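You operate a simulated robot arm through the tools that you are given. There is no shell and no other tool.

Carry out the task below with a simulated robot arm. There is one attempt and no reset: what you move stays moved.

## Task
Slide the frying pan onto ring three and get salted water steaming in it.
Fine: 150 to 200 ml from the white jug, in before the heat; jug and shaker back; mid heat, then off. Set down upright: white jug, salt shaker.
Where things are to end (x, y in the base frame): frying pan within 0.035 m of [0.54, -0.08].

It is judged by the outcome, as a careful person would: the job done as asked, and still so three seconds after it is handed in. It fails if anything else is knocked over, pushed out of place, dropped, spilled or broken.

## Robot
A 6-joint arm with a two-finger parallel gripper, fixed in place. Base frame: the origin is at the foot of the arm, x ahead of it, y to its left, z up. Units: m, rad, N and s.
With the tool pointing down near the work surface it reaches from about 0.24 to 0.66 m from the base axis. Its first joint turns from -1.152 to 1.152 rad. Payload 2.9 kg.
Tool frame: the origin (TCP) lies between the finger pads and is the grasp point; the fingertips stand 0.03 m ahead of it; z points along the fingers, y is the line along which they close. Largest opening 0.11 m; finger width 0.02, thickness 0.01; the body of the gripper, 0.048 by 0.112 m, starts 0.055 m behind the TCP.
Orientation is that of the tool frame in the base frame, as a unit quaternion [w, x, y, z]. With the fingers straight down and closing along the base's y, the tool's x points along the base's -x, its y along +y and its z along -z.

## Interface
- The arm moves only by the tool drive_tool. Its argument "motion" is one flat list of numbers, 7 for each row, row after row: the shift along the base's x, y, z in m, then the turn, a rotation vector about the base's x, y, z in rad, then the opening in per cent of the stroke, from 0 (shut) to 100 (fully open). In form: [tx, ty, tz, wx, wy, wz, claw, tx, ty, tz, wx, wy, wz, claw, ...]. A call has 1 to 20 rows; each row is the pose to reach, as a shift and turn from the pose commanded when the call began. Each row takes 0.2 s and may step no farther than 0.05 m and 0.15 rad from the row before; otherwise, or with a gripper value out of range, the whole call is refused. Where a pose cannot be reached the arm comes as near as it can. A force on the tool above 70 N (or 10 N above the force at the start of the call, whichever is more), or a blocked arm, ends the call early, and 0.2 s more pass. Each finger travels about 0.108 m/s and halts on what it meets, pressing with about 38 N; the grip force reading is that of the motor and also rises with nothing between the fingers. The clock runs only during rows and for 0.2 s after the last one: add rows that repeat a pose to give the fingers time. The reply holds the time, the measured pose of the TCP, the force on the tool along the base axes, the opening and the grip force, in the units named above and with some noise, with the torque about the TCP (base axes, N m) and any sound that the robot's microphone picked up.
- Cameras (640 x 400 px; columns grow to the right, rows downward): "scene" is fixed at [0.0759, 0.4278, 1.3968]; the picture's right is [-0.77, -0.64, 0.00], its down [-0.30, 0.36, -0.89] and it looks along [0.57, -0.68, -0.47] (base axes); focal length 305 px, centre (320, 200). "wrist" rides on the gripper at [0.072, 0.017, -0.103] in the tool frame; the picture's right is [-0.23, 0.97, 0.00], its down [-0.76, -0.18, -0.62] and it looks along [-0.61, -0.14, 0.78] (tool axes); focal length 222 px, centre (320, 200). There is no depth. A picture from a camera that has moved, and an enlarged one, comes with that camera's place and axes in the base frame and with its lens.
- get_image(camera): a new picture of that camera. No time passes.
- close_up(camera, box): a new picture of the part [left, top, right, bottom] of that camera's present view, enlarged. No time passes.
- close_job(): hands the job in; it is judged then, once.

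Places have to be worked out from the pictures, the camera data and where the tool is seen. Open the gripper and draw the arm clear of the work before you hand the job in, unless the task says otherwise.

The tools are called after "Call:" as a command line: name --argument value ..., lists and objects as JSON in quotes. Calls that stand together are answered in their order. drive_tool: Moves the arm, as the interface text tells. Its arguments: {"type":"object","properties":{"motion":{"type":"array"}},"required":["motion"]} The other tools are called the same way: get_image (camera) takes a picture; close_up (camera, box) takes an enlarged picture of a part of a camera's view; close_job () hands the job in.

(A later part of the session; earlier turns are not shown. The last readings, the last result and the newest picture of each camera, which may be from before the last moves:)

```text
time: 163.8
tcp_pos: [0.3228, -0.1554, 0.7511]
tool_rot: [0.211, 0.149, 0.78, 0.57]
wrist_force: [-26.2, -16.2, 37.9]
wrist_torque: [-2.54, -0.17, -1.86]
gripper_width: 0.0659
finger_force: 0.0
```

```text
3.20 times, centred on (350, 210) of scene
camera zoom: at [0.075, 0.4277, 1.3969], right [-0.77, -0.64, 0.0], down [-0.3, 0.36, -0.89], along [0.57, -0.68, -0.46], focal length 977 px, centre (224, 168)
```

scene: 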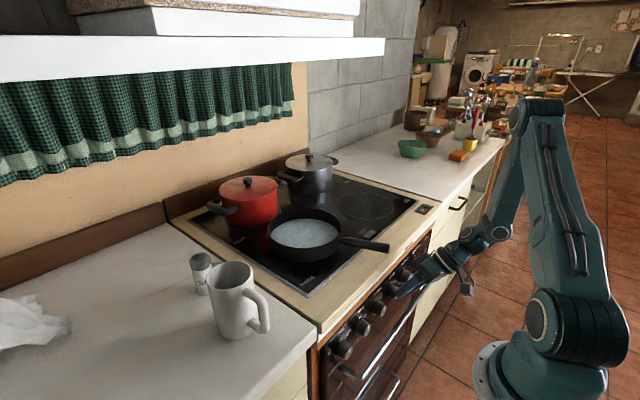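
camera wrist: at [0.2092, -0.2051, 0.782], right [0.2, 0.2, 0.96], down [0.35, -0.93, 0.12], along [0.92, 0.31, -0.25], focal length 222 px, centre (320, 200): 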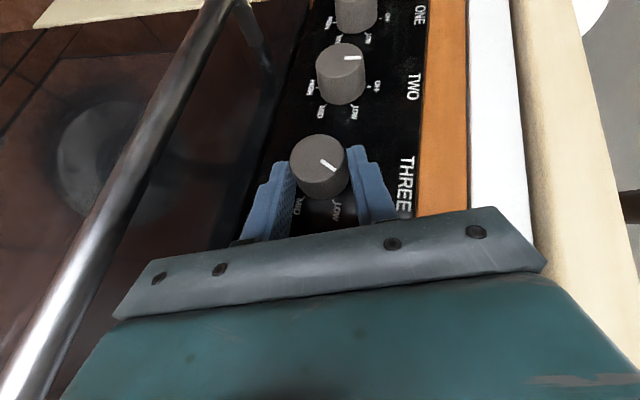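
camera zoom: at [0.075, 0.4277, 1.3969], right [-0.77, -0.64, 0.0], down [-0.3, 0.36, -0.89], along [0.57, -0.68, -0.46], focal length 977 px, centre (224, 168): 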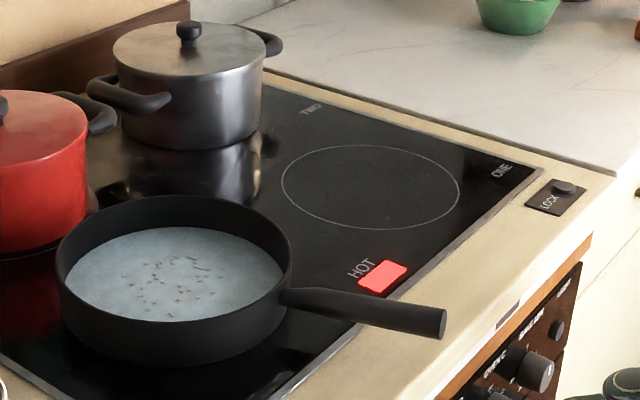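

The HOT lamp has lit, and with the fingers open there is still contact force, located near knob FOUR: the gripper body must be touching it. I pull straight out in -x at once and check all pointers.

Call:
drive_tool --motion '[-0.012, 0, 0, 0, 0, 0, 60, -0.027, 0, 0, 0, 0, 0, 60, -0.045, 0, 0.005, 0, 0, 0, 60, -0.045, 0, 0.005, 0, 0, 0, 60]'

Call:
get_image --camera "wrist"

Call:
close_up --camera "scene" --box '[330, 240, 450, 360]'

```text
time: 164.8
tcp_pos: [0.3146, -0.1403, 0.7506]
tool_rot: [0.207, 0.153, 0.781, 0.57]
wrist_force: [-0.2, 0.8, 0.9]
wrist_torque: [-0.16, -0.03, -0.06]
gripper_width: 0.0661
finger_force: 0.0
out of reach, approached as far as the arm can: row 1, 2, 3, 4
```

```text
taken
camera wrist: at [0.202, -0.1866, 0.7834], right [0.2, 0.19, 0.96], down [0.35, -0.93, 0.11], along [0.92, 0.31, -0.25], focal length 222 px, centre (320, 200)
```

wrist: 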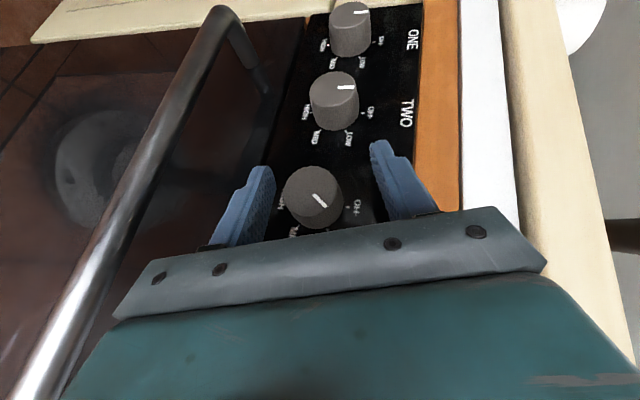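

```text
3.33 times, centred on (390, 300) of scene
camera zoom: at [0.0759, 0.4278, 1.3968], right [-0.77, -0.64, 0.0], down [-0.3, 0.36, -0.89], along [0.57, -0.68, -0.47], focal length 1018 px, centre (87, -133)
```

zoom: 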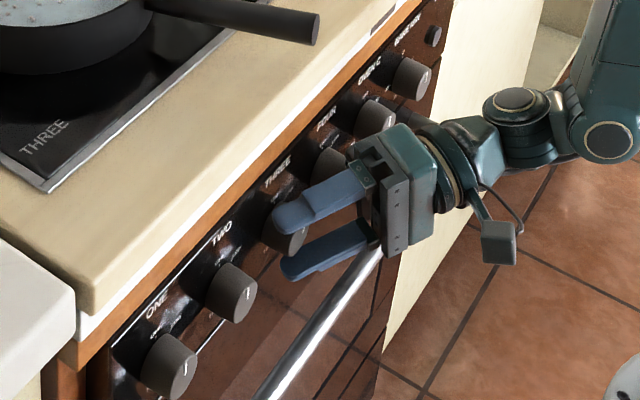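

Contact is gone. I rotate the tool back about the knob axis, where the arm has room, backing away at the same time.

Call:
drive_tool --motion '[0, 0.001, 0, -0.12, 0, 0, 60, -0.004, 0.0, 0.003, -0.24, 0, 0, 60, -0.01, -0.004, 0.008, -0.36, 0, 0, 60, -0.018, -0.01, 0.018, -0.48, 0, 0, 60, -0.028, -0.018, 0.03, -0.6, 0, 0, 60, -0.035, -0.025, 0.045, -0.68, 0, 0, 60, -0.035, -0.025, 0.045, -0.68, 0, 0, 60]'

Call:
get_image --camera "wrist"

Call:
close_up --camera "wrist" --box '[60, 60, 380, 260]'

```text
time: 166.4
tcp_pos: [0.2806, -0.1659, 0.7968]
tool_rot: [0.248, 0.073, 0.926, 0.275]
wrist_force: [0.6, -0.2, 0.3]
wrist_torque: [-0.05, 0.01, 0.02]
gripper_width: 0.0659
finger_force: 0.0
```

```text
taken
camera wrist: at [0.1671, -0.1812, 0.8506], right [0.2, 0.75, 0.63], down [0.35, -0.65, 0.67], along [0.92, 0.09, -0.39], focal length 222 px, centre (320, 200)
```

wrist: 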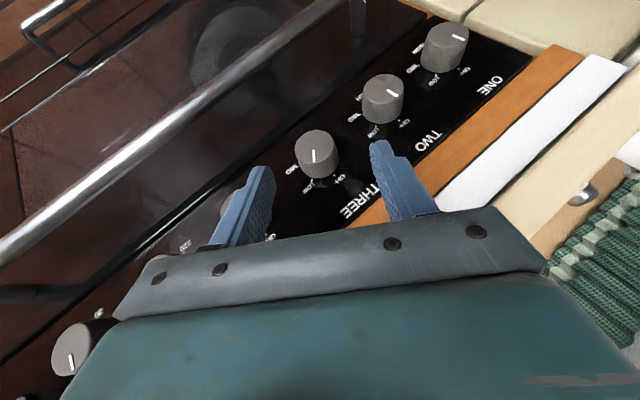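

```text
2.00 times, centred on (220, 160) of wrist
camera zoom: at [0.1671, -0.1812, 0.8506], right [0.2, 0.75, 0.63], down [0.35, -0.65, 0.67], along [0.92, 0.09, -0.39], focal length 444 px, centre (520, 280)
```

zoom: 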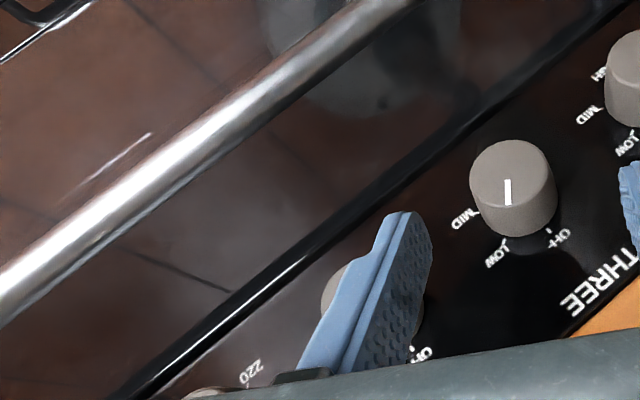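

Knob THREE now points between OFF and LOW. Knob FOUR is hidden behind a finger, so I back off and close the fingers to see it.

Call:
drive_tool --motion '[-0.015, -0.012, 0.025, 0, 0, 0, 30, -0.025, -0.022, 0.05, 0, 0, 0, 0, -0.03, -0.03, 0.07, 0, 0, 0, 0, -0.03, -0.03, 0.07, 0, 0, 0, 0]'

Call:
get_image --camera "wrist"

Call:
close_up --camera "wrist" --box '[130, 100, 370, 250]'

Call:
close_up --camera "scene" --box '[250, 160, 450, 260]'

```text
time: 167.4
tcp_pos: [0.2822, -0.1798, 0.8672]
tool_rot: [0.248, 0.073, 0.926, 0.276]
wrist_force: [0.3, -0.6, -0.2]
wrist_torque: [-0.01, -0.03, -0.01]
gripper_width: 0.0001
finger_force: 37.3
out of reach, approached as far as the arm can: row 1, 2, 3, 4
```

```text
taken
camera wrist: at [0.1689, -0.1947, 0.9213], right [0.2, 0.75, 0.63], down [0.35, -0.65, 0.67], along [0.92, 0.09, -0.39], focal length 222 px, centre (320, 200)
```

wrist: 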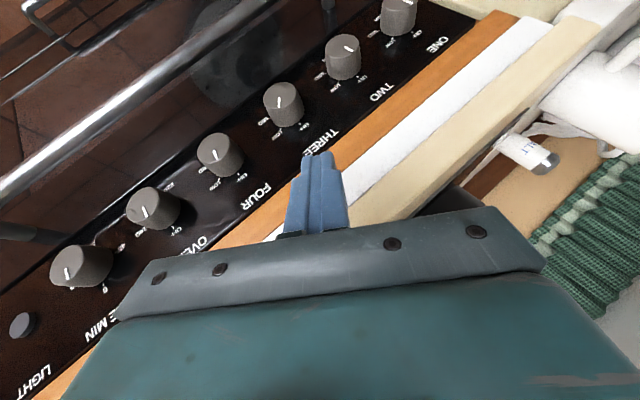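

```text
2.67 times, centred on (250, 175) of wrist
camera zoom: at [0.1689, -0.1947, 0.9213], right [0.2, 0.75, 0.63], down [0.35, -0.65, 0.67], along [0.92, 0.09, -0.39], focal length 592 px, centre (507, 267)
```

zoom: 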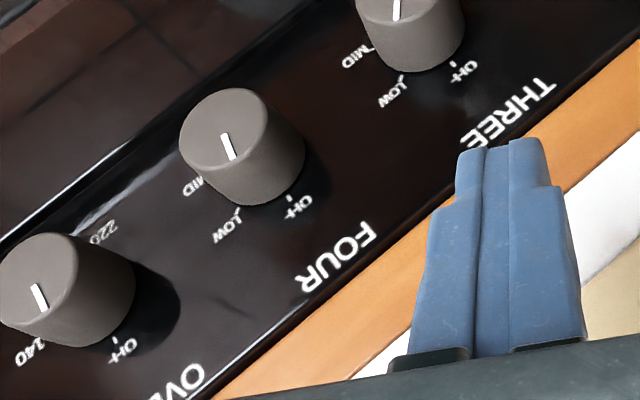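

```text
3.20 times, centred on (350, 210) of scene
camera zoom: at [0.0759, 0.4278, 1.3968], right [-0.77, -0.64, 0.0], down [-0.3, 0.36, -0.89], along [0.57, -0.68, -0.47], focal length 977 px, centre (224, 168)
```

zoom: 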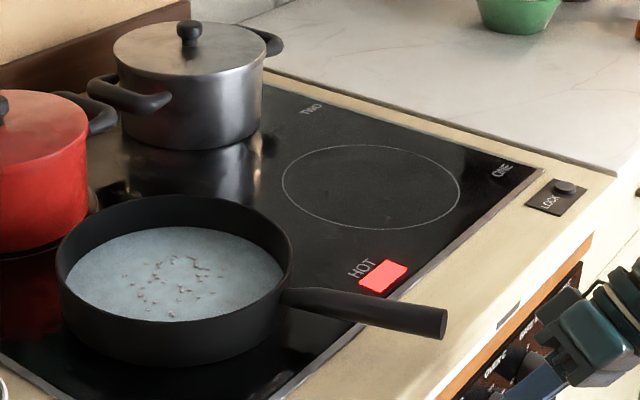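

Projecting the pointers: OVEN reads 0° (as a check), knob THREE about 36°, and knob FOUR was nudged to about 13°. I must turn FOUR back to OFF first; I move to a pre-grasp in front of it with a steeper, less tilted tool.

Call:
drive_tool --motion '[0.003, -0.022, 0.0, -0.106, 0.0267, 0.012, 60, 0.006, -0.044, -0.012, -0.212, 0.0533, 0.024, 60, 0.0087, -0.0661, -0.0349, -0.318, 0.08, 0.036, 60, 0.0087, -0.0661, -0.0349, -0.318, 0.08, 0.036, 60]'

Call:
get_image --camera "wrist"

Call:
close_up --camera "wrist" --box '[230, 70, 410, 200]'

```text
time: 168.4
tcp_pos: [0.2919, -0.2436, 0.832]
tool_rot: [0.213, 0.027, 0.968, 0.126]
wrist_force: [1.3, -0.4, 0.4]
wrist_torque: [-0.01, 0.02, 0.01]
gripper_width: 0.0658
finger_force: 0.1
```

```text
taken
camera wrist: at [0.1822, -0.2447, 0.8971], right [0.2, 0.92, 0.34], down [0.43, -0.4, 0.81], along [0.88, -0.02, -0.47], focal length 222 px, centre (320, 200)
```

wrist: 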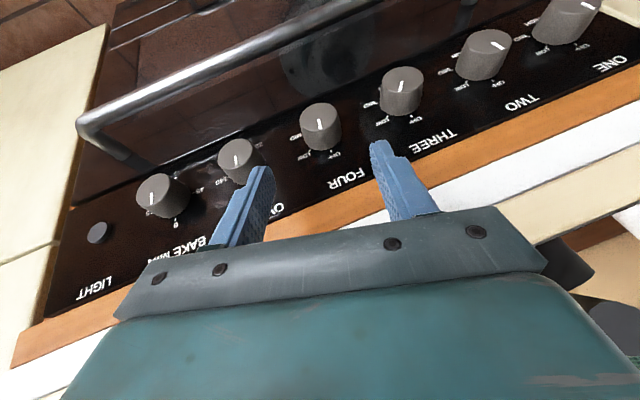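

```text
3.08 times, centred on (320, 135) of wrist
camera zoom: at [0.1822, -0.2447, 0.8971], right [0.2, 0.92, 0.34], down [0.43, -0.4, 0.81], along [0.88, -0.02, -0.47], focal length 684 px, centre (320, 400)
```

zoom: 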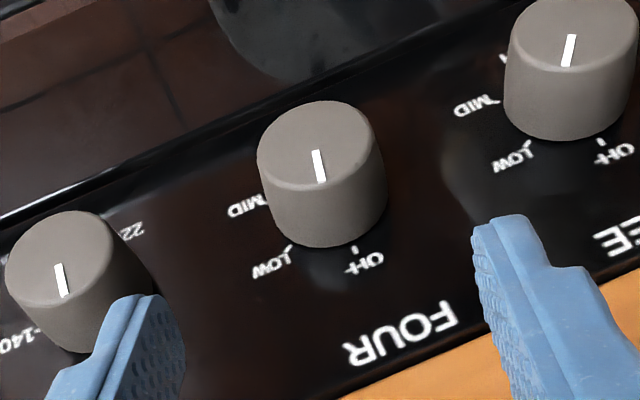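

FOUR is confirmed at about 13°, THREE at about 36.6°. I advance onto knob FOUR.

Call:
drive_tool --motion '[0.0082, 0.0043, -0.0174, 0, 0, 0, 60, 0.0165, 0.0085, -0.0349, 0, 0, 0, 60, 0.0247, 0.0128, -0.0523, 0, 0, 0, 60, 0.0329, 0.017, -0.0697, 0, 0, 0, 60, 0.0329, 0.017, -0.0697, 0, 0, 0, 60]'

Call:
get_image --camera "wrist"

```text
time: 169.6
tcp_pos: [0.3263, -0.2262, 0.7628]
tool_rot: [0.214, 0.029, 0.968, 0.126]
wrist_force: [0.1, -0.6, 0.0]
wrist_torque: [0.02, -0.02, 0.01]
gripper_width: 0.0658
finger_force: 0.0
```

```text
taken
camera wrist: at [0.2171, -0.2273, 0.8271], right [0.2, 0.92, 0.34], down [0.43, -0.4, 0.81], along [0.88, -0.02, -0.47], focal length 222 px, centre (320, 200)
```

wrist: 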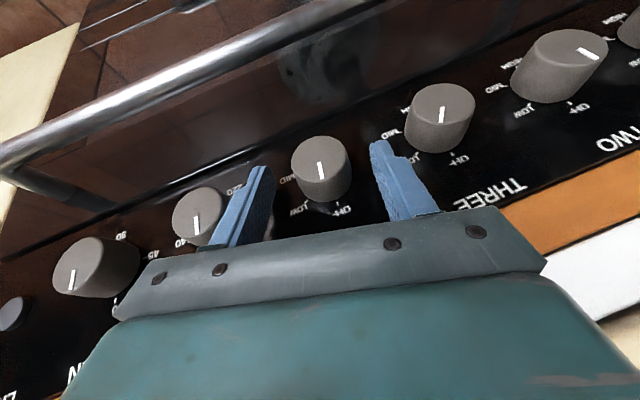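

The fingers straddle knob FOUR. I close on it and turn it 13° back to OFF.

Call:
drive_tool --motion '[-0.001, 0, 0, 0, 0, 0, 45, -0.001, 0, 0, 0, 0, 0, 35, -0.001, 0, 0, 0, 0, 0, 0, -0.001, 0, 0, 0, 0, 0, 0, -0.001, 0.002, 0.0004, -0.1, 0, 0, 0, -0.001, 0.004, 0.0005, -0.2, 0, 0, 0, -0.001, 0.0046, 0.0005, -0.23, 0, 0, 0, -0.001, 0.0046, 0.0005, -0.23, 0, 0, 0]'

Call:
close_up --camera "wrist" --box '[130, 90, 490, 250]'

Call:
close_up --camera "scene" --box '[250, 160, 450, 260]'

```text
time: 171.4
tcp_pos: [0.3232, -0.2211, 0.7629]
tool_rot: [0.218, 0.002, 0.976, 0.017]
wrist_force: [7.6, 14.4, -0.9]
wrist_torque: [0.95, -0.32, 0.26]
gripper_width: 0.0369
finger_force: 45.6
```

```text
1.78 times, centred on (310, 170) of wrist
camera zoom: at [0.2152, -0.2068, 0.8259], right [0.2, 0.97, 0.13], down [0.43, -0.21, 0.88], along [0.88, -0.12, -0.45], focal length 395 px, centre (338, 253)
```

zoom: 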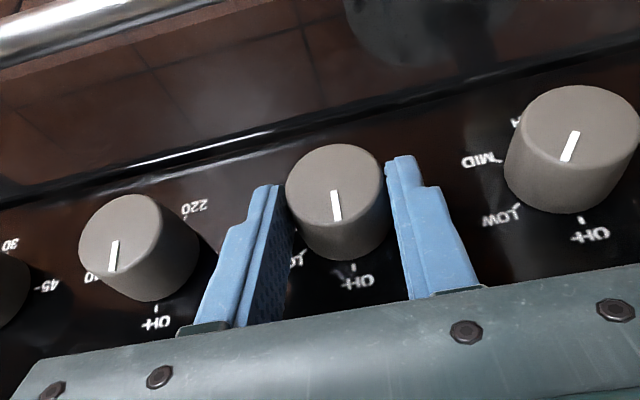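

```text
3.20 times, centred on (350, 210) of scene
camera zoom: at [0.0761, 0.428, 1.3967], right [-0.77, -0.64, 0.0], down [-0.3, 0.36, -0.89], along [0.57, -0.68, -0.46], focal length 977 px, centre (224, 168)
```

zoom: 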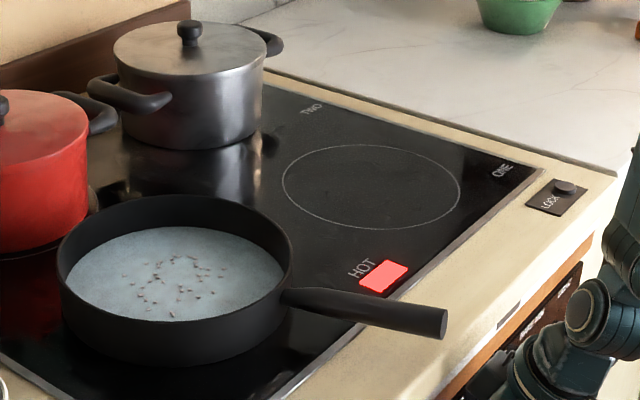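

FOUR now reads about 4° with torque building (the OFF stop is near). I turn it another 0.1 rad to seat it at OFF.

Call:
drive_tool --motion '[0, 0.001, 0, -0.05, 0, 0, 0, 0, 0.002, 0, -0.1, 0, 0, 0, 0, 0.002, 0, -0.1, 0, 0, 0]'

Call:
close_up --camera "wrist" --box '[130, 90, 490, 250]'

```text
time: 172.2
tcp_pos: [0.324, -0.2185, 0.7633]
tool_rot: [0.217, -0.008, 0.976, -0.032]
wrist_force: [1.4, 16.2, 0.2]
wrist_torque: [0.85, -0.09, 0.28]
gripper_width: 0.0367
finger_force: 45.3
```

```text
1.78 times, centred on (310, 170) of wrist
camera zoom: at [0.2148, -0.1985, 0.8238], right [0.2, 0.98, 0.03], down [0.43, -0.12, 0.9], along [0.88, -0.17, -0.44], focal length 395 px, centre (338, 253)
```

zoom: 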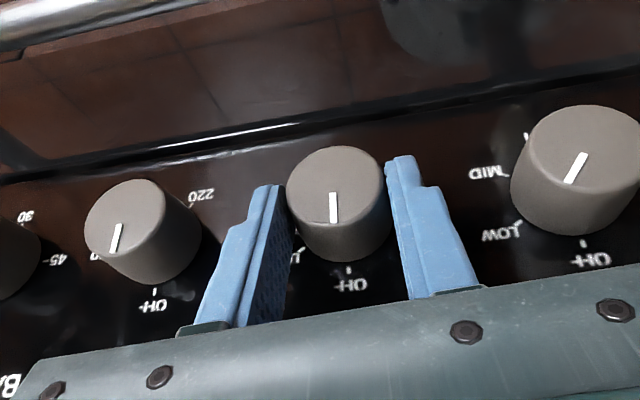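

FOUR is at its OFF stop. I release it and back away along the tool axis to confirm.

Call:
drive_tool --motion '[0, 0, 0, 0, 0, 0, 40, 0, 0, 0, 0, 0, 0, 60, -0.008, 0.001, 0.018, 0, 0, 0, 60, -0.018, 0.0025, 0.038, 0, 0, 0, 60, -0.03, 0.004, 0.063, 0, 0, 0, 60, -0.03, 0.004, 0.063, 0, 0, 0, 60]'

Call:
get_image --camera "wrist"

Call:
close_up --camera "wrist" --box '[150, 50, 450, 210]'

```text
time: 173.6
tcp_pos: [0.292, -0.2162, 0.8254]
tool_rot: [0.216, -0.009, 0.976, -0.033]
wrist_force: [0.1, -0.4, -0.4]
wrist_torque: [-0.03, 0.0, 0.02]
gripper_width: 0.0659
finger_force: 0.1
```

```text
taken
camera wrist: at [0.1847, -0.1955, 0.8857], right [0.2, 0.98, 0.03], down [0.43, -0.12, 0.9], along [0.88, -0.17, -0.44], focal length 222 px, centre (320, 200)
```

wrist: 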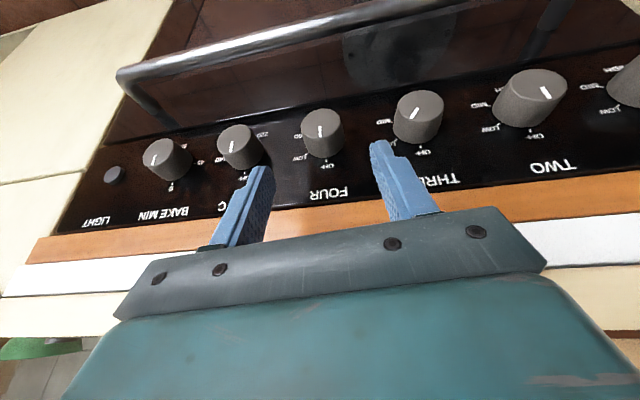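

```text
2.13 times, centred on (300, 130) of wrist
camera zoom: at [0.1847, -0.1955, 0.8857], right [0.2, 0.98, 0.03], down [0.43, -0.12, 0.9], along [0.88, -0.17, -0.44], focal length 474 px, centre (363, 349)
```

zoom: 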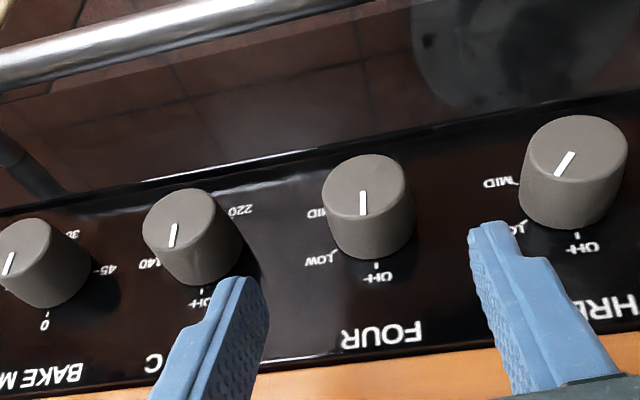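

FOUR is exactly at OFF (0°), THREE at about 35°. Now back to THREE: I move to its pre-grasp with a 22° sideways angle, leaving room for strokes up to about 50° only.

Call:
drive_tool --motion '[0, 0.01, 0.001, 0.1125, 0, 0, 60, 0, 0.021, 0.002, 0.225, 0, 0, 60, -0.001, 0.032, 0.003, 0.3375, 0, 0, 60, -0.001, 0.042, 0.0033, 0.45, 0, 0, 60, -0.001, 0.042, 0.0033, 0.45, 0, 0, 60]'

Call:
get_image --camera "wrist"

```text
time: 174.8
tcp_pos: [0.2924, -0.1735, 0.8275]
tool_rot: [0.213, 0.041, 0.959, 0.185]
wrist_force: [0.4, -0.8, -1.0]
wrist_torque: [0.0, 0.03, 0.0]
gripper_width: 0.0659
finger_force: 0.0
```

```text
taken
camera wrist: at [0.1834, -0.1815, 0.8928], right [0.2, 0.87, 0.45], down [0.43, -0.49, 0.76], along [0.88, 0.04, -0.47], focal length 222 px, centre (320, 200)
```

wrist: 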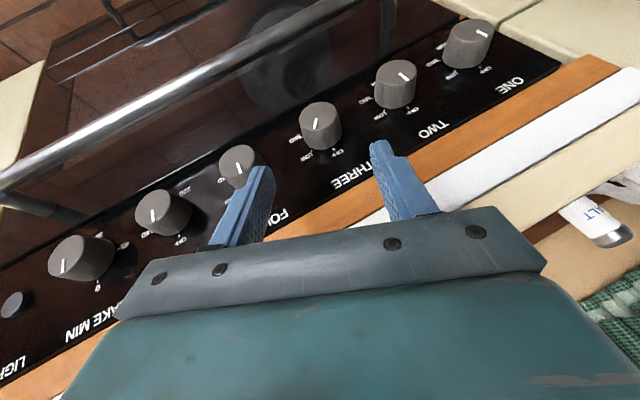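

Aligned with knob THREE. I advance and close on it in one go.

Call:
drive_tool --motion '[0.0081, 0.0066, -0.0165, 0, 0, 0, 60, 0.0162, 0.0133, -0.033, 0, 0, 0, 60, 0.0242, 0.0199, -0.0495, 0, 0, 0, 60, 0.0323, 0.0265, -0.066, 0, 0, 0, 60, 0.0323, 0.0265, -0.066, 0, 0, 0, 60, 0.0323, 0.0265, -0.066, 0, 0, 0, 45, 0.0323, 0.0265, -0.066, 0, 0, 0, 35, 0.0323, 0.0265, -0.066, 0, 0, 0, 0, 0.0323, 0.0265, -0.066, 0, 0, 0, 0]'

Call:
get_image --camera "wrist"

```text
time: 176.8
tcp_pos: [0.3249, -0.1468, 0.7633]
tool_rot: [0.213, 0.041, 0.959, 0.185]
wrist_force: [2.0, 5.9, -0.3]
wrist_torque: [0.14, -0.31, -0.02]
gripper_width: 0.0364
finger_force: 45.5
```

```text
taken
camera wrist: at [0.216, -0.1551, 0.8273], right [0.2, 0.87, 0.45], down [0.43, -0.49, 0.76], along [0.88, 0.04, -0.47], focal length 222 px, centre (320, 200)
```

wrist: 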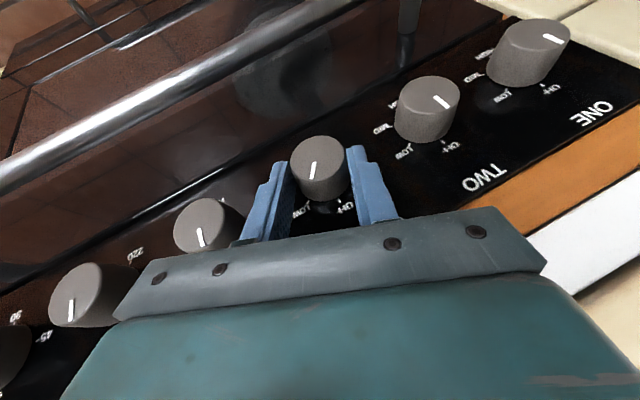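

Gripped again. I turn it 0.48 rad clockwise about the knob axis.

Call:
drive_tool --motion '[0, -0.0018, -0.0008, 0.1, 0, 0, 0, 0, -0.0035, -0.0019, 0.2, 0, 0, 0, 0, -0.0051, -0.0031, 0.3, 0, 0, 0, 0, -0.0066, -0.0044, 0.4, 0, 0, 0, 0, -0.0077, -0.0056, 0.48, 0, 0, 0]'

Call:
close_up --camera "wrist" --box '[150, 90, 490, 250]'

Call:
close_up --camera "scene" --box '[250, 160, 450, 260]'

```text
time: 178.0
tcp_pos: [0.3246, -0.1557, 0.7561]
tool_rot: [0.196, 0.089, 0.887, 0.408]
wrist_force: [9.4, 9.2, -7.6]
wrist_torque: [-0.06, -0.01, 0.4]
gripper_width: 0.0362
finger_force: 44.5
```

```text
1.88 times, centred on (320, 170) of wrist
camera zoom: at [0.2159, -0.1929, 0.8102], right [0.21, 0.56, 0.8], down [0.43, -0.79, 0.44], along [0.88, 0.25, -0.4], focal length 418 px, centre (320, 256)
```

zoom: 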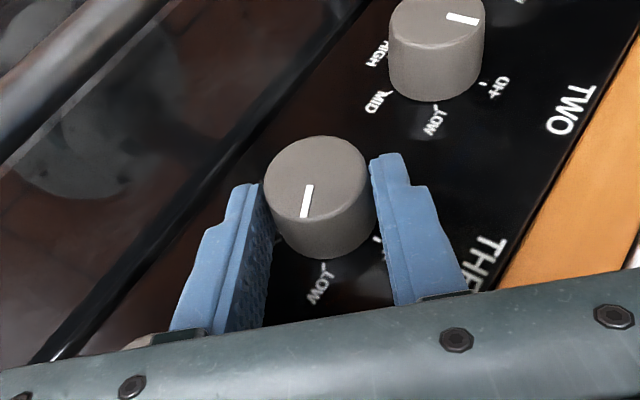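

```text
3.20 times, centred on (350, 210) of scene
camera zoom: at [0.0762, 0.4279, 1.3967], right [-0.77, -0.64, 0.0], down [-0.3, 0.36, -0.89], along [0.57, -0.68, -0.47], focal length 977 px, centre (224, 168)
```

zoom: 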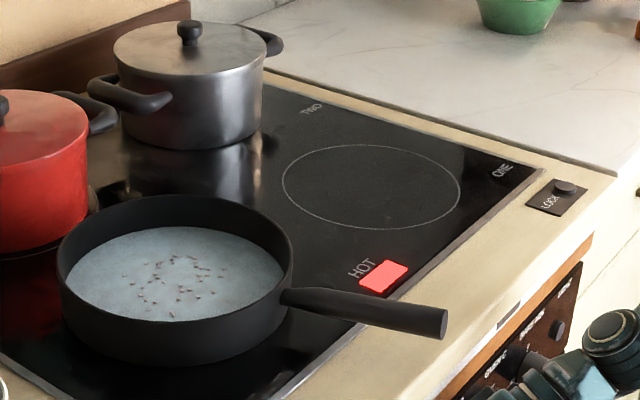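

The knob turned freely (now ≈ 63°, just past LOW). I open slightly, swing back, regrip and make another 0.48 rad stroke, all within the same small envelope.

Call:
drive_tool --motion '[0, 0, 0, 0, 0, 0, 40, 0, 0, 0, 0, 0, 0, 45, 0, 0, 0, 0, 0, 0, 45, 0, 0.0014, 0.0015, -0.1, 0, 0, 45, 0, 0.0029, 0.0027, -0.2, 0, 0, 45, 0, 0.0045, 0.0039, -0.3, 0, 0, 45, 0, 0.0062, 0.005, -0.4, 0, 0, 45, 0, 0.0077, 0.0056, -0.48, 0, 0, 45, 0, 0.0077, 0.0056, -0.48, 0, 0, 45]'

Call:
get_image --camera "wrist"

```text
time: 180.0
tcp_pos: [0.3255, -0.1479, 0.7628]
tool_rot: [0.212, 0.041, 0.959, 0.183]
wrist_force: [0.6, 0.5, -0.2]
wrist_torque: [0.01, 0.0, -0.01]
gripper_width: 0.0495
finger_force: 0.0
```

```text
taken
camera wrist: at [0.2162, -0.1562, 0.8271], right [0.2, 0.87, 0.45], down [0.43, -0.49, 0.76], along [0.88, 0.04, -0.47], focal length 222 px, centre (320, 200)
```

wrist: 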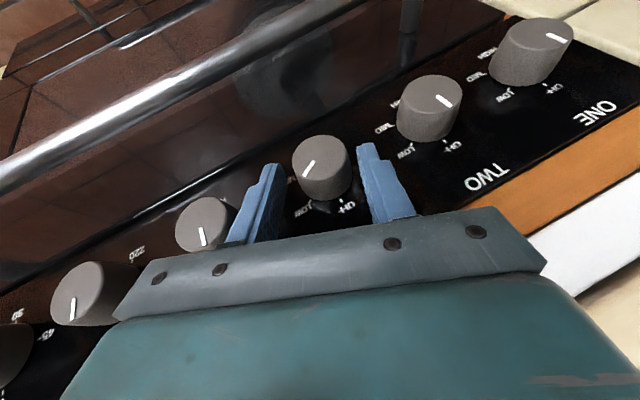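

Swung back freely; the pointer stayed. I regrip and turn another 0.5 rad.

Call:
drive_tool --motion '[0, 0.001, 0, 0, 0, 0, 35, 0, 0.001, 0, 0, 0, 0, 0, 0, 0.001, 0, 0, 0, 0, 0, 0, -0.0008, -0.0008, 0.1, 0, 0, 0, 0, -0.0025, -0.0019, 0.2, 0, 0, 0, 0, -0.0041, -0.0031, 0.3, 0, 0, 0, 0, -0.0056, -0.0044, 0.4, 0, 0, 0, 0, -0.007, -0.0059, 0.5, 0, 0, 0]'

Call:
close_up --camera "wrist" --box '[150, 90, 490, 250]'

Call:
close_up --camera "scene" --box '[250, 160, 450, 260]'

```text
time: 181.8
tcp_pos: [0.3243, -0.155, 0.7573]
tool_rot: [0.197, 0.093, 0.883, 0.415]
wrist_force: [-5.4, -12.4, 8.3]
wrist_torque: [-0.01, -0.18, -0.12]
gripper_width: 0.0366
finger_force: 45.2
```

```text
1.88 times, centred on (320, 170) of wrist
camera zoom: at [0.2159, -0.1937, 0.8089], right [0.2, 0.55, 0.81], down [0.43, -0.8, 0.43], along [0.88, 0.26, -0.4], focal length 418 px, centre (320, 256)
```

zoom: 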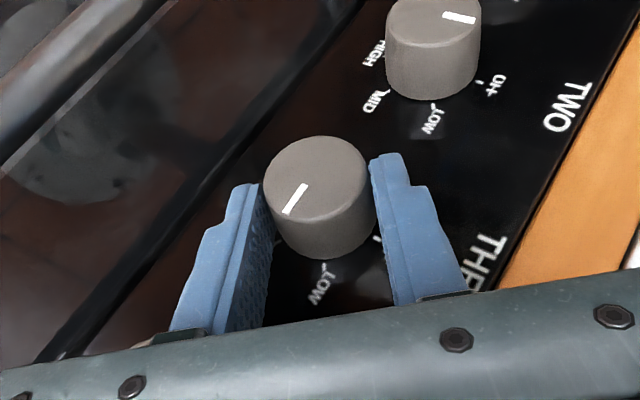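

```text
3.20 times, centred on (350, 210) of scene
camera zoom: at [0.0757, 0.4275, 1.3969], right [-0.77, -0.64, 0.0], down [-0.3, 0.36, -0.89], along [0.57, -0.68, -0.47], focal length 977 px, centre (224, 168)
```

zoom: 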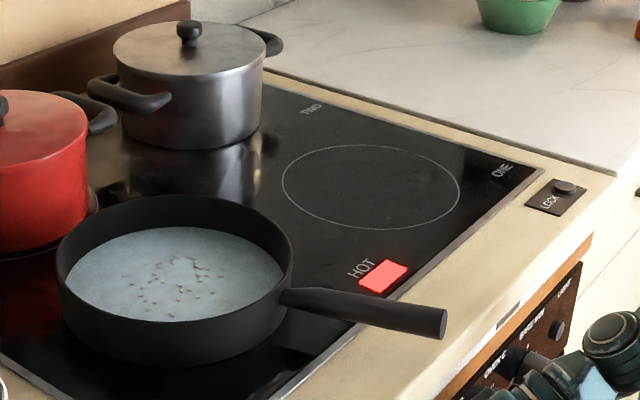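

The pointer is at about 89°. One more stroke of ~31° brings it to MID. I swing back with the fingers slightly open.

Call:
drive_tool --motion '[0, 0, 0, 0, 0, 0, 40, 0, 0, 0, 0, 0, 0, 45, 0, 0, 0, 0, 0, 0, 45, 0, 0.0014, 0.0015, -0.1, 0, 0, 45, 0, 0.0029, 0.0028, -0.2, 0, 0, 45, 0, 0.0045, 0.004, -0.3, 0, 0, 45, 0, 0.0062, 0.0051, -0.4, 0, 0, 45, 0, 0.008, 0.0059, -0.5, 0, 0, 45, 0, 0.008, 0.0059, -0.5, 0, 0, 45]'

Call:
drive_tool --motion '[0, 0.0003, 0, 0, 0, 0, 35, 0, 0.0003, 0, 0, 0, 0, 0, 0, 0.0003, 0, 0, 0, 0, 0, 0, -0.0015, -0.0008, 0.1, 0, 0, 0, 0, -0.0032, -0.0019, 0.2, 0, 0, 0, 0, -0.0048, -0.0031, 0.3, 0, 0, 0, 0, -0.0063, -0.0044, 0.4, 0, 0, 0, 0, -0.0077, -0.0059, 0.5, 0, 0, 0, 0, -0.0081, -0.0065, 0.54, 0, 0, 0]'

Call:
close_up --camera "wrist" --box '[150, 90, 490, 250]'

Call:
close_up --camera "scene" --box '[250, 160, 450, 260]'

```text
time: 183.8
tcp_pos: [0.3246, -0.1461, 0.7627]
tool_rot: [0.213, 0.04, 0.959, 0.183]
wrist_force: [-0.2, 0.3, 0.8]
wrist_torque: [-0.02, -0.02, 0.01]
gripper_width: 0.0493
finger_force: 0.0
```

```text
time: 185.8
tcp_pos: [0.3242, -0.156, 0.7569]
tool_rot: [0.194, 0.097, 0.875, 0.433]
wrist_force: [-7.5, -11.8, -2.6]
wrist_torque: [-0.21, 0.67, 0.33]
gripper_width: 0.0366
finger_force: 44.5
```

```text
1.88 times, centred on (320, 170) of wrist
camera zoom: at [0.2156, -0.1962, 0.8068], right [0.21, 0.51, 0.83], down [0.43, -0.81, 0.4], along [0.88, 0.27, -0.39], focal length 418 px, centre (320, 256)
```

zoom: 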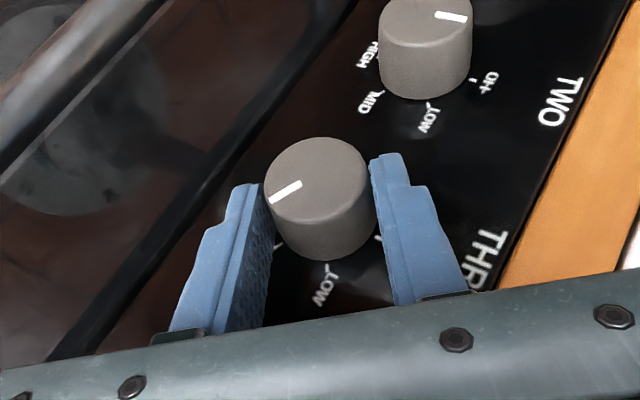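

```text
3.20 times, centred on (350, 210) of scene
camera zoom: at [0.0758, 0.4275, 1.3969], right [-0.77, -0.64, 0.0], down [-0.3, 0.36, -0.89], along [0.57, -0.68, -0.47], focal length 977 px, centre (224, 168)
```

zoom: 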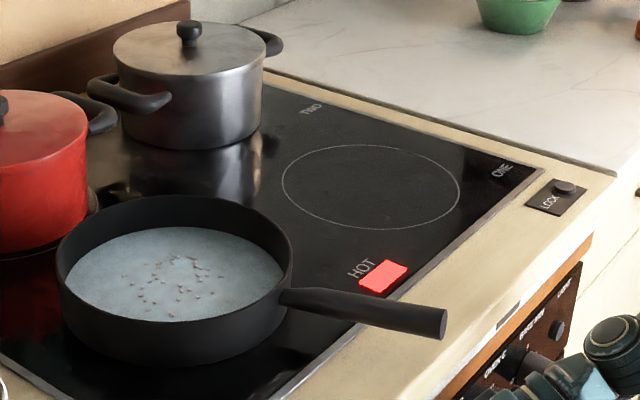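

The pointer reads about 122°, at the MID mark; the HOT lamp is on. I open the fingers slightly, stay put, and wait while watching the pan.

Call:
drive_tool --motion '[0, 0, 0, 0, 0, 0, 40, 0, 0, 0, 0, 0, 0, 45, 0, 0, 0, 0, 0, 0, 45, 0, 0, 0, 0, 0, 0, 45, 0, 0, 0, 0, 0, 0, 45, 0, 0, 0, 0, 0, 0, 45, 0, 0, 0, 0, 0, 0, 45, 0, 0, 0, 0, 0, 0, 45, 0, 0, 0, 0, 0, 0, 45, 0, 0, 0, 0, 0, 0, 45, 0, 0, 0, 0, 0, 0, 45, 0, 0, 0, 0, 0, 0, 45, 0, 0, 0, 0, 0, 0, 45, 0, 0, 0, 0, 0, 0, 45, 0, 0, 0, 0, 0, 0, 45, 0, 0, 0, 0, 0, 0, 45, 0, 0, 0, 0, 0, 0, 45, 0, 0, 0, 0, 0, 0, 45, 0, 0, 0, 0, 0, 0, 45, 0, 0, 0, 0, 0, 0, 45]'

Call:
close_up --camera "scene" --box '[200, 100, 440, 260]'

Call:
close_up --camera "wrist" --box '[150, 90, 490, 250]'

```text
time: 190.0
tcp_pos: [0.3241, -0.1555, 0.7562]
tool_rot: [0.194, 0.096, 0.875, 0.433]
wrist_force: [0.2, -0.2, -0.2]
wrist_torque: [0.01, -0.02, -0.01]
gripper_width: 0.0491
finger_force: 0.1
```

```text
2.50 times, centred on (320, 180) of scene
camera zoom: at [0.0759, 0.4277, 1.3968], right [-0.77, -0.64, 0.0], down [-0.3, 0.36, -0.89], along [0.57, -0.68, -0.47], focal length 763 px, centre (320, 250)
```

zoom: 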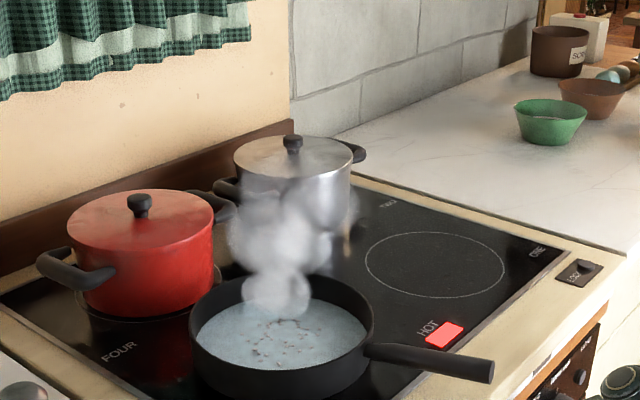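

```text
1.88 times, centred on (320, 170) of wrist
camera zoom: at [0.2159, -0.1953, 0.8068], right [0.2, 0.51, 0.83], down [0.43, -0.81, 0.4], along [0.88, 0.27, -0.39], focal length 418 px, centre (320, 256)
```

zoom: 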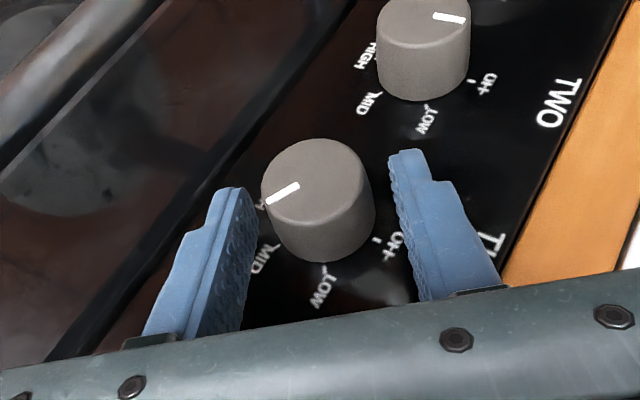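

Steam is rising clearly from the salted water. Now I turn the heat off: grip, turn 31° counter-clockwise, open, swing forward again for the next stroke.

Call:
drive_tool --motion '[0, 0, 0, 0, 0, 0, 35, 0, 0, 0, 0, 0, 0, 0, 0, 0, 0, 0, 0, 0, 0, 0, 0.0012, 0.0015, -0.1, 0, 0, 0, 0, 0.0027, 0.0029, -0.2, 0, 0, 0, 0, 0.0042, 0.0042, -0.3, 0, 0, 0, 0, 0.0059, 0.0053, -0.4, 0, 0, 0, 0, 0.0076, 0.0062, -0.5, 0, 0, 0, 0, 0.0084, 0.0065, -0.54, 0, 0, 0, 0, 0.0084, 0.0065, -0.54, 0, 0, 40, 0, 0.0084, 0.0065, -0.54, 0, 0, 45, 0, 0.0084, 0.0065, -0.54, 0, 0, 45, 0, 0.0076, 0.0062, -0.5, 0, 0, 45, 0, 0.0059, 0.0053, -0.4, 0, 0, 45, 0, 0.0042, 0.0042, -0.3, 0, 0, 45, 0, 0.0027, 0.0029, -0.2, 0, 0, 45, 0, 0.0012, 0.0015, -0.1, 0, 0, 45, 0, 0, 0, 0, 0, 0, 45, 0, 0, 0, 0, 0, 0, 45]'

Call:
close_up --camera "wrist" --box '[150, 90, 490, 250]'

Call:
close_up --camera "scene" --box '[200, 100, 440, 260]'

```text
time: 194.0
tcp_pos: [0.3249, -0.1544, 0.7561]
tool_rot: [0.194, 0.096, 0.874, 0.434]
wrist_force: [0.3, 0.5, 0.0]
wrist_torque: [0.01, 0.01, -0.01]
gripper_width: 0.0496
finger_force: 0.0
```

```text
1.88 times, centred on (320, 170) of wrist
camera zoom: at [0.216, -0.1954, 0.8069], right [0.2, 0.51, 0.83], down [0.43, -0.81, 0.4], along [0.88, 0.28, -0.39], focal length 418 px, centre (320, 256)
```

zoom: 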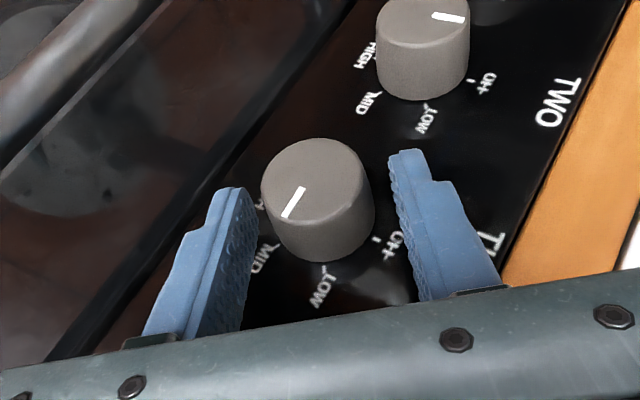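

```text
2.50 times, centred on (320, 180) of scene
camera zoom: at [0.0759, 0.4277, 1.3968], right [-0.77, -0.64, 0.0], down [-0.3, 0.36, -0.89], along [0.57, -0.68, -0.47], focal length 763 px, centre (320, 250)
```

zoom: 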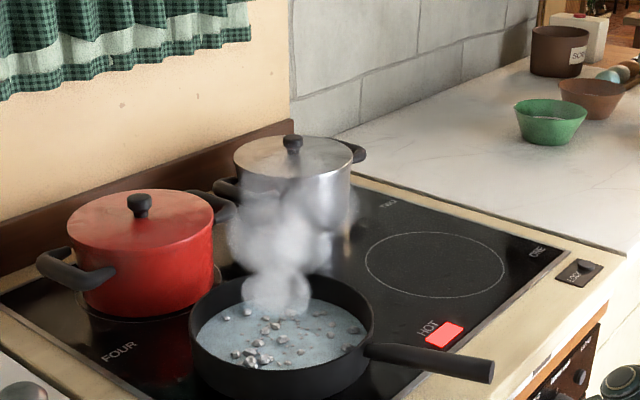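

The knob went back to about 92° and the water is bubbling and steaming. I repeat the stroke.

Call:
drive_tool --motion '[0, 0, 0, 0, 0, 0, 35, 0, 0, 0, 0, 0, 0, 0, 0, 0, 0, 0, 0, 0, 0, 0, 0.0012, 0.0015, -0.1, 0, 0, 0, 0, 0.0027, 0.0029, -0.2, 0, 0, 0, 0, 0.0042, 0.0042, -0.3, 0, 0, 0, 0, 0.0059, 0.0053, -0.4, 0, 0, 0, 0, 0.0076, 0.0062, -0.5, 0, 0, 0, 0, 0.0084, 0.0065, -0.54, 0, 0, 0, 0, 0.0084, 0.0065, -0.54, 0, 0, 40, 0, 0.0084, 0.0065, -0.54, 0, 0, 45, 0, 0.0084, 0.0065, -0.54, 0, 0, 45, 0, 0.0076, 0.0062, -0.5, 0, 0, 45, 0, 0.0059, 0.0053, -0.4, 0, 0, 45, 0, 0.0042, 0.0042, -0.3, 0, 0, 45, 0, 0.0027, 0.0029, -0.2, 0, 0, 45, 0, 0.0012, 0.0015, -0.1, 0, 0, 45, 0, 0, 0, 0, 0, 0, 45, 0, 0, 0, 0, 0, 0, 45]'

Call:
drive_tool --motion '[0, 0, 0, 0, 0, 0, 35, 0, 0, 0, 0, 0, 0, 0, 0, 0, 0, 0, 0, 0, 0, 0, 0.0012, 0.0015, -0.1, 0, 0, 0, 0, 0.0027, 0.0029, -0.2, 0, 0, 0, 0, 0.0042, 0.0042, -0.3, 0, 0, 0, 0, 0.0059, 0.0053, -0.4, 0, 0, 0, 0, 0.0076, 0.0062, -0.5, 0, 0, 0, 0, 0.0084, 0.0065, -0.54, 0, 0, 0, 0, 0.0084, 0.0065, -0.54, 0, 0, 40, 0, 0.0084, 0.0065, -0.54, 0, 0, 45, 0, 0.0084, 0.0065, -0.54, 0, 0, 45, 0, 0.0076, 0.0062, -0.5, 0, 0, 45, 0, 0.0059, 0.0053, -0.4, 0, 0, 45, 0, 0.0042, 0.0042, -0.3, 0, 0, 45, 0, 0.0027, 0.0029, -0.2, 0, 0, 45, 0, 0.0012, 0.0015, -0.1, 0, 0, 45, 0, 0, 0, 0, 0, 0, 45, 0, 0, 0, 0, 0, 0, 45]'

Call:
close_up --camera "wrist" --box '[150, 90, 490, 250]'

Call:
close_up --camera "scene" --box '[200, 100, 440, 260]'

```text
time: 198.0
tcp_pos: [0.3245, -0.1543, 0.7549]
tool_rot: [0.195, 0.094, 0.874, 0.435]
wrist_force: [-0.4, -0.3, 0.0]
wrist_torque: [-0.02, 0.0, -0.01]
gripper_width: 0.0498
finger_force: 0.0
```

```text
time: 202.0
tcp_pos: [0.3246, -0.1537, 0.7555]
tool_rot: [0.194, 0.094, 0.875, 0.434]
wrist_force: [-0.2, -0.4, 0.3]
wrist_torque: [0.02, -0.01, -0.01]
gripper_width: 0.0497
finger_force: 0.1
```

```text
1.88 times, centred on (320, 170) of wrist
camera zoom: at [0.2163, -0.1954, 0.807], right [0.2, 0.51, 0.83], down [0.43, -0.81, 0.4], along [0.88, 0.28, -0.39], focal length 418 px, centre (320, 256)
```

zoom: 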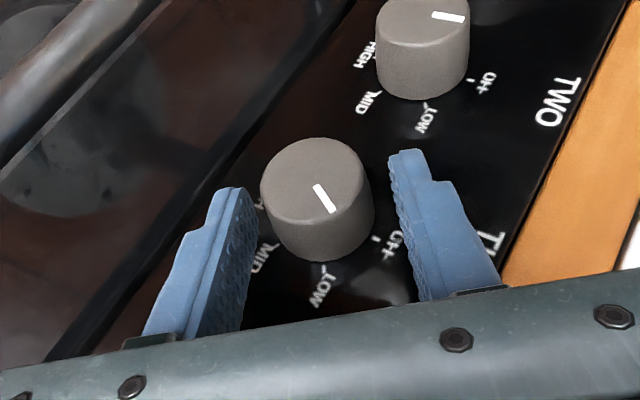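

```text
2.50 times, centred on (320, 180) of scene
camera zoom: at [0.0759, 0.4277, 1.3968], right [-0.77, -0.64, 0.0], down [-0.3, 0.36, -0.89], along [0.57, -0.68, -0.47], focal length 763 px, centre (320, 250)
```

zoom: 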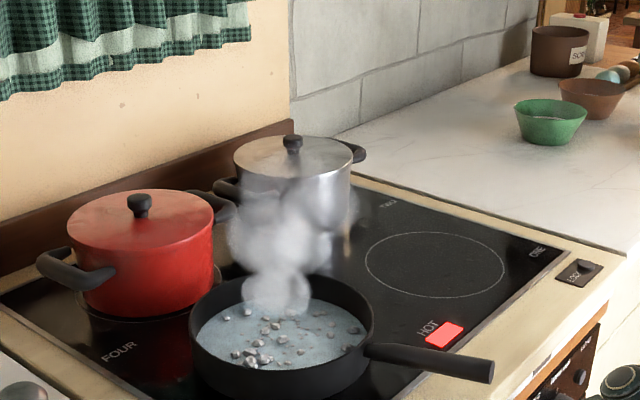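

The pointer is at about 32°. One more stroke should reach OFF; then a short extra one to seat it on the stop.

Call:
drive_tool --motion '[0, 0, 0, 0, 0, 0, 35, 0, 0, 0, 0, 0, 0, 0, 0, 0, 0, 0, 0, 0, 0, 0, 0.0012, 0.0015, -0.1, 0, 0, 0, 0, 0.0027, 0.0029, -0.2, 0, 0, 0, 0, 0.0042, 0.0042, -0.3, 0, 0, 0, 0, 0.0059, 0.0053, -0.4, 0, 0, 0, 0, 0.0076, 0.0062, -0.5, 0, 0, 0, 0, 0.0084, 0.0065, -0.54, 0, 0, 0, 0, 0.0084, 0.0065, -0.54, 0, 0, 0]'

Call:
close_up --camera "wrist" --box '[150, 90, 490, 250]'

```text
time: 204.2
tcp_pos: [0.3236, -0.146, 0.7631]
tool_rot: [0.212, 0.04, 0.959, 0.184]
wrist_force: [-9.2, -11.0, -0.5]
wrist_torque: [0.05, 0.29, -0.23]
gripper_width: 0.0371
finger_force: 45.2
```

```text
1.88 times, centred on (320, 170) of wrist
camera zoom: at [0.2162, -0.1545, 0.8265], right [0.2, 0.87, 0.45], down [0.43, -0.49, 0.76], along [0.88, 0.04, -0.47], focal length 418 px, centre (320, 256)
```

zoom: 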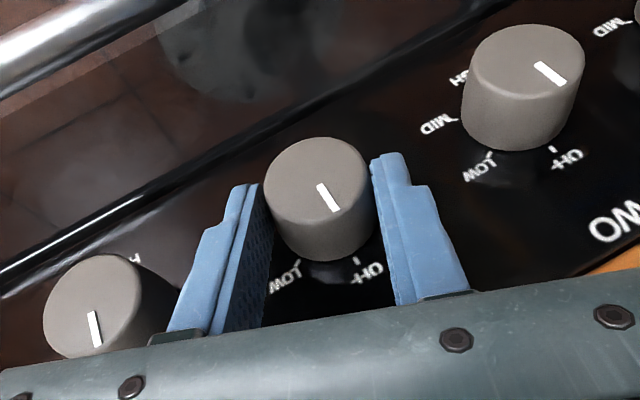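

About 5-9° remain. I do a short extra stroke: open, swing forward 0.25 rad, regrip, and turn back to the stop.

Call:
drive_tool --motion '[0, 0, 0, 0, 0, 0, 40, 0, 0, 0, 0, 0, 0, 45, 0, -0.0018, -0.0008, 0.1, 0, 0, 45, 0, -0.0035, -0.0019, 0.2, 0, 0, 45, 0, -0.0043, -0.0025, 0.25, 0, 0, 45, 0, -0.0043, -0.0025, 0.25, 0, 0, 35, 0, -0.0043, -0.0025, 0.25, 0, 0, 0, 0, -0.0043, -0.0025, 0.25, 0, 0, 0, 0, -0.0026, -0.0013, 0.15, 0, 0, 0, 0, -0.0009, -0.0004, 0.05, 0, 0, 0, 0, 0, 0, 0, 0, 0, 0, 0, 0, 0, 0, 0, 0, 0]'

Call:
close_up --camera "wrist" --box '[150, 90, 490, 250]'

```text
time: 206.8
tcp_pos: [0.3262, -0.146, 0.7626]
tool_rot: [0.213, 0.04, 0.959, 0.184]
wrist_force: [0.3, -4.4, -13.2]
wrist_torque: [-0.06, 0.1, -0.3]
gripper_width: 0.0368
finger_force: 45.0
```

```text
1.88 times, centred on (320, 170) of wrist
camera zoom: at [0.2165, -0.1546, 0.8268], right [0.2, 0.87, 0.45], down [0.43, -0.49, 0.76], along [0.88, 0.04, -0.47], focal length 418 px, centre (320, 256)
```

zoom: 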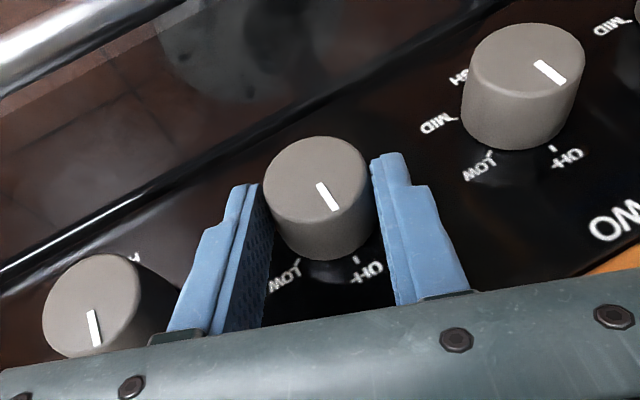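

The pointer still reads about 4-5° with no stop torque. I continue turning 0.1 rad further from this grip.

Call:
drive_tool --motion '[0, 0.001, 0.0003, -0.05, 0, 0, 0, 0, 0.0019, 0.0007, -0.1, 0, 0, 0, 0, 0.0019, 0.0007, -0.1, 0, 0, 0]'

Call:
close_up --camera "wrist" --box '[150, 90, 490, 250]'

```text
time: 207.6
tcp_pos: [0.3251, -0.1437, 0.7636]
tool_rot: [0.214, 0.029, 0.967, 0.137]
wrist_force: [-2.8, -1.7, -3.4]
wrist_torque: [0.23, 0.11, -0.08]
gripper_width: 0.0362
finger_force: 45.3
```

```text
1.88 times, centred on (320, 170) of wrist
camera zoom: at [0.2165, -0.1461, 0.8276], right [0.2, 0.91, 0.36], down [0.43, -0.42, 0.8], along [0.88, -0.01, -0.47], focal length 418 px, centre (320, 256)
```

zoom: 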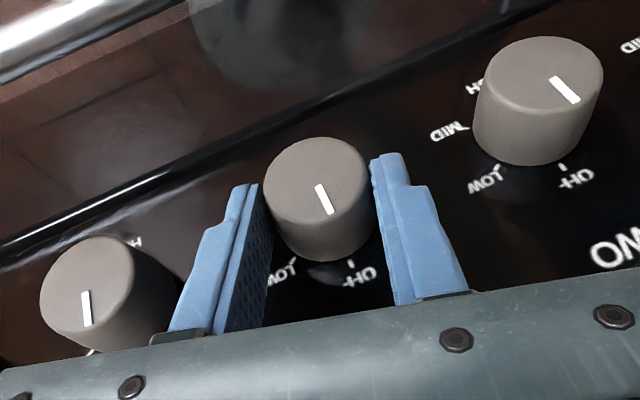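

The knob no longer follows (it reads 4.8° versus 3.3° in the very first picture at OFF, with TWO at 2°): it is on its OFF stop. I release and back away to verify all knobs.

Call:
drive_tool --motion '[0, 0, 0, 0, 0, 0, 40, 0, 0, 0, 0, 0, 0, 50, -0.0085, -0.005, 0.0174, 0, 0, 0, 60, -0.017, -0.01, 0.0349, 0, 0, 0, 60, -0.0254, -0.015, 0.0523, 0, 0, 0, 60, -0.03, -0.018, 0.065, 0, 0, 0, 60, -0.03, -0.018, 0.065, 0, 0, 0, 60]'

Call:
get_image --camera "wrist"

Call:
close_up --camera "wrist" --box '[220, 60, 420, 160]'

Call:
close_up --camera "scene" --box '[200, 100, 440, 260]'

```text
time: 209.2
tcp_pos: [0.2929, -0.1626, 0.8284]
tool_rot: [0.214, 0.03, 0.967, 0.136]
wrist_force: [0.5, -0.3, 1.0]
wrist_torque: [-0.01, -0.01, 0.01]
gripper_width: 0.066
finger_force: 0.0
```

```text
taken
camera wrist: at [0.1852, -0.1642, 0.8932], right [0.2, 0.91, 0.36], down [0.43, -0.42, 0.8], along [0.88, -0.01, -0.47], focal length 222 px, centre (320, 200)
```

wrist: 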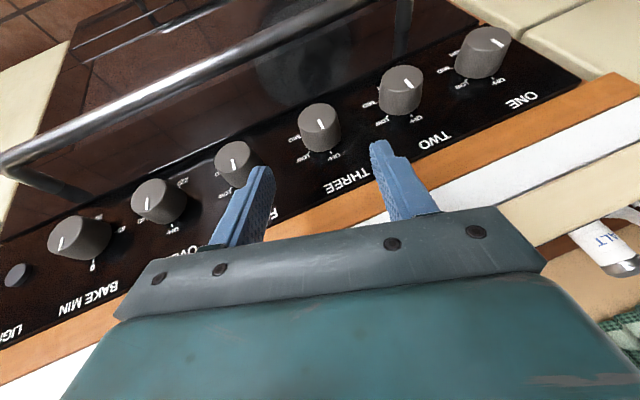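

```text
3.20 times, centred on (320, 110) of wrist
camera zoom: at [0.1852, -0.1642, 0.8932], right [0.2, 0.91, 0.36], down [0.43, -0.42, 0.8], along [0.88, -0.01, -0.47], focal length 711 px, centre (320, 488)
```

zoom: 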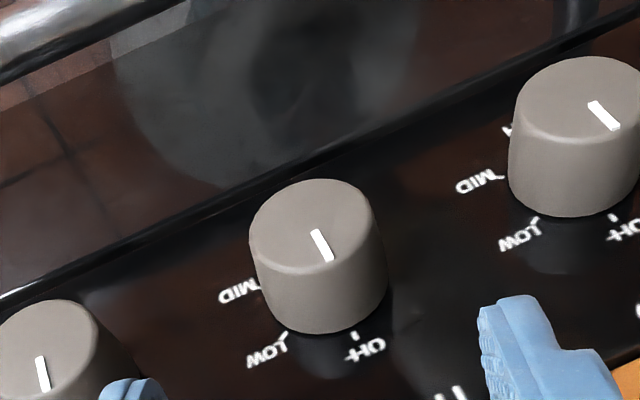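

```text
2.50 times, centred on (320, 180) of scene
camera zoom: at [0.0759, 0.4278, 1.3968], right [-0.77, -0.64, 0.0], down [-0.3, 0.36, -0.89], along [0.57, -0.68, -0.47], focal length 763 px, centre (320, 250)
```

zoom: 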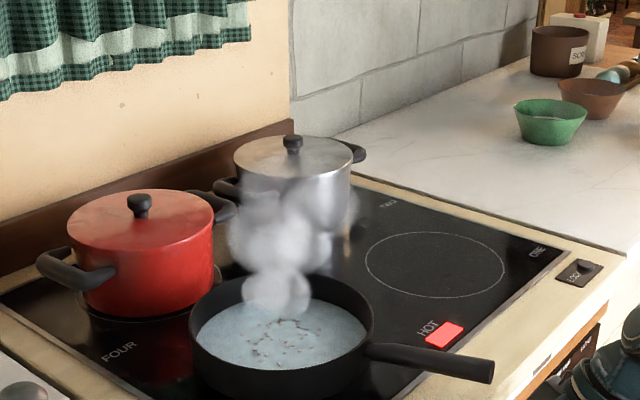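

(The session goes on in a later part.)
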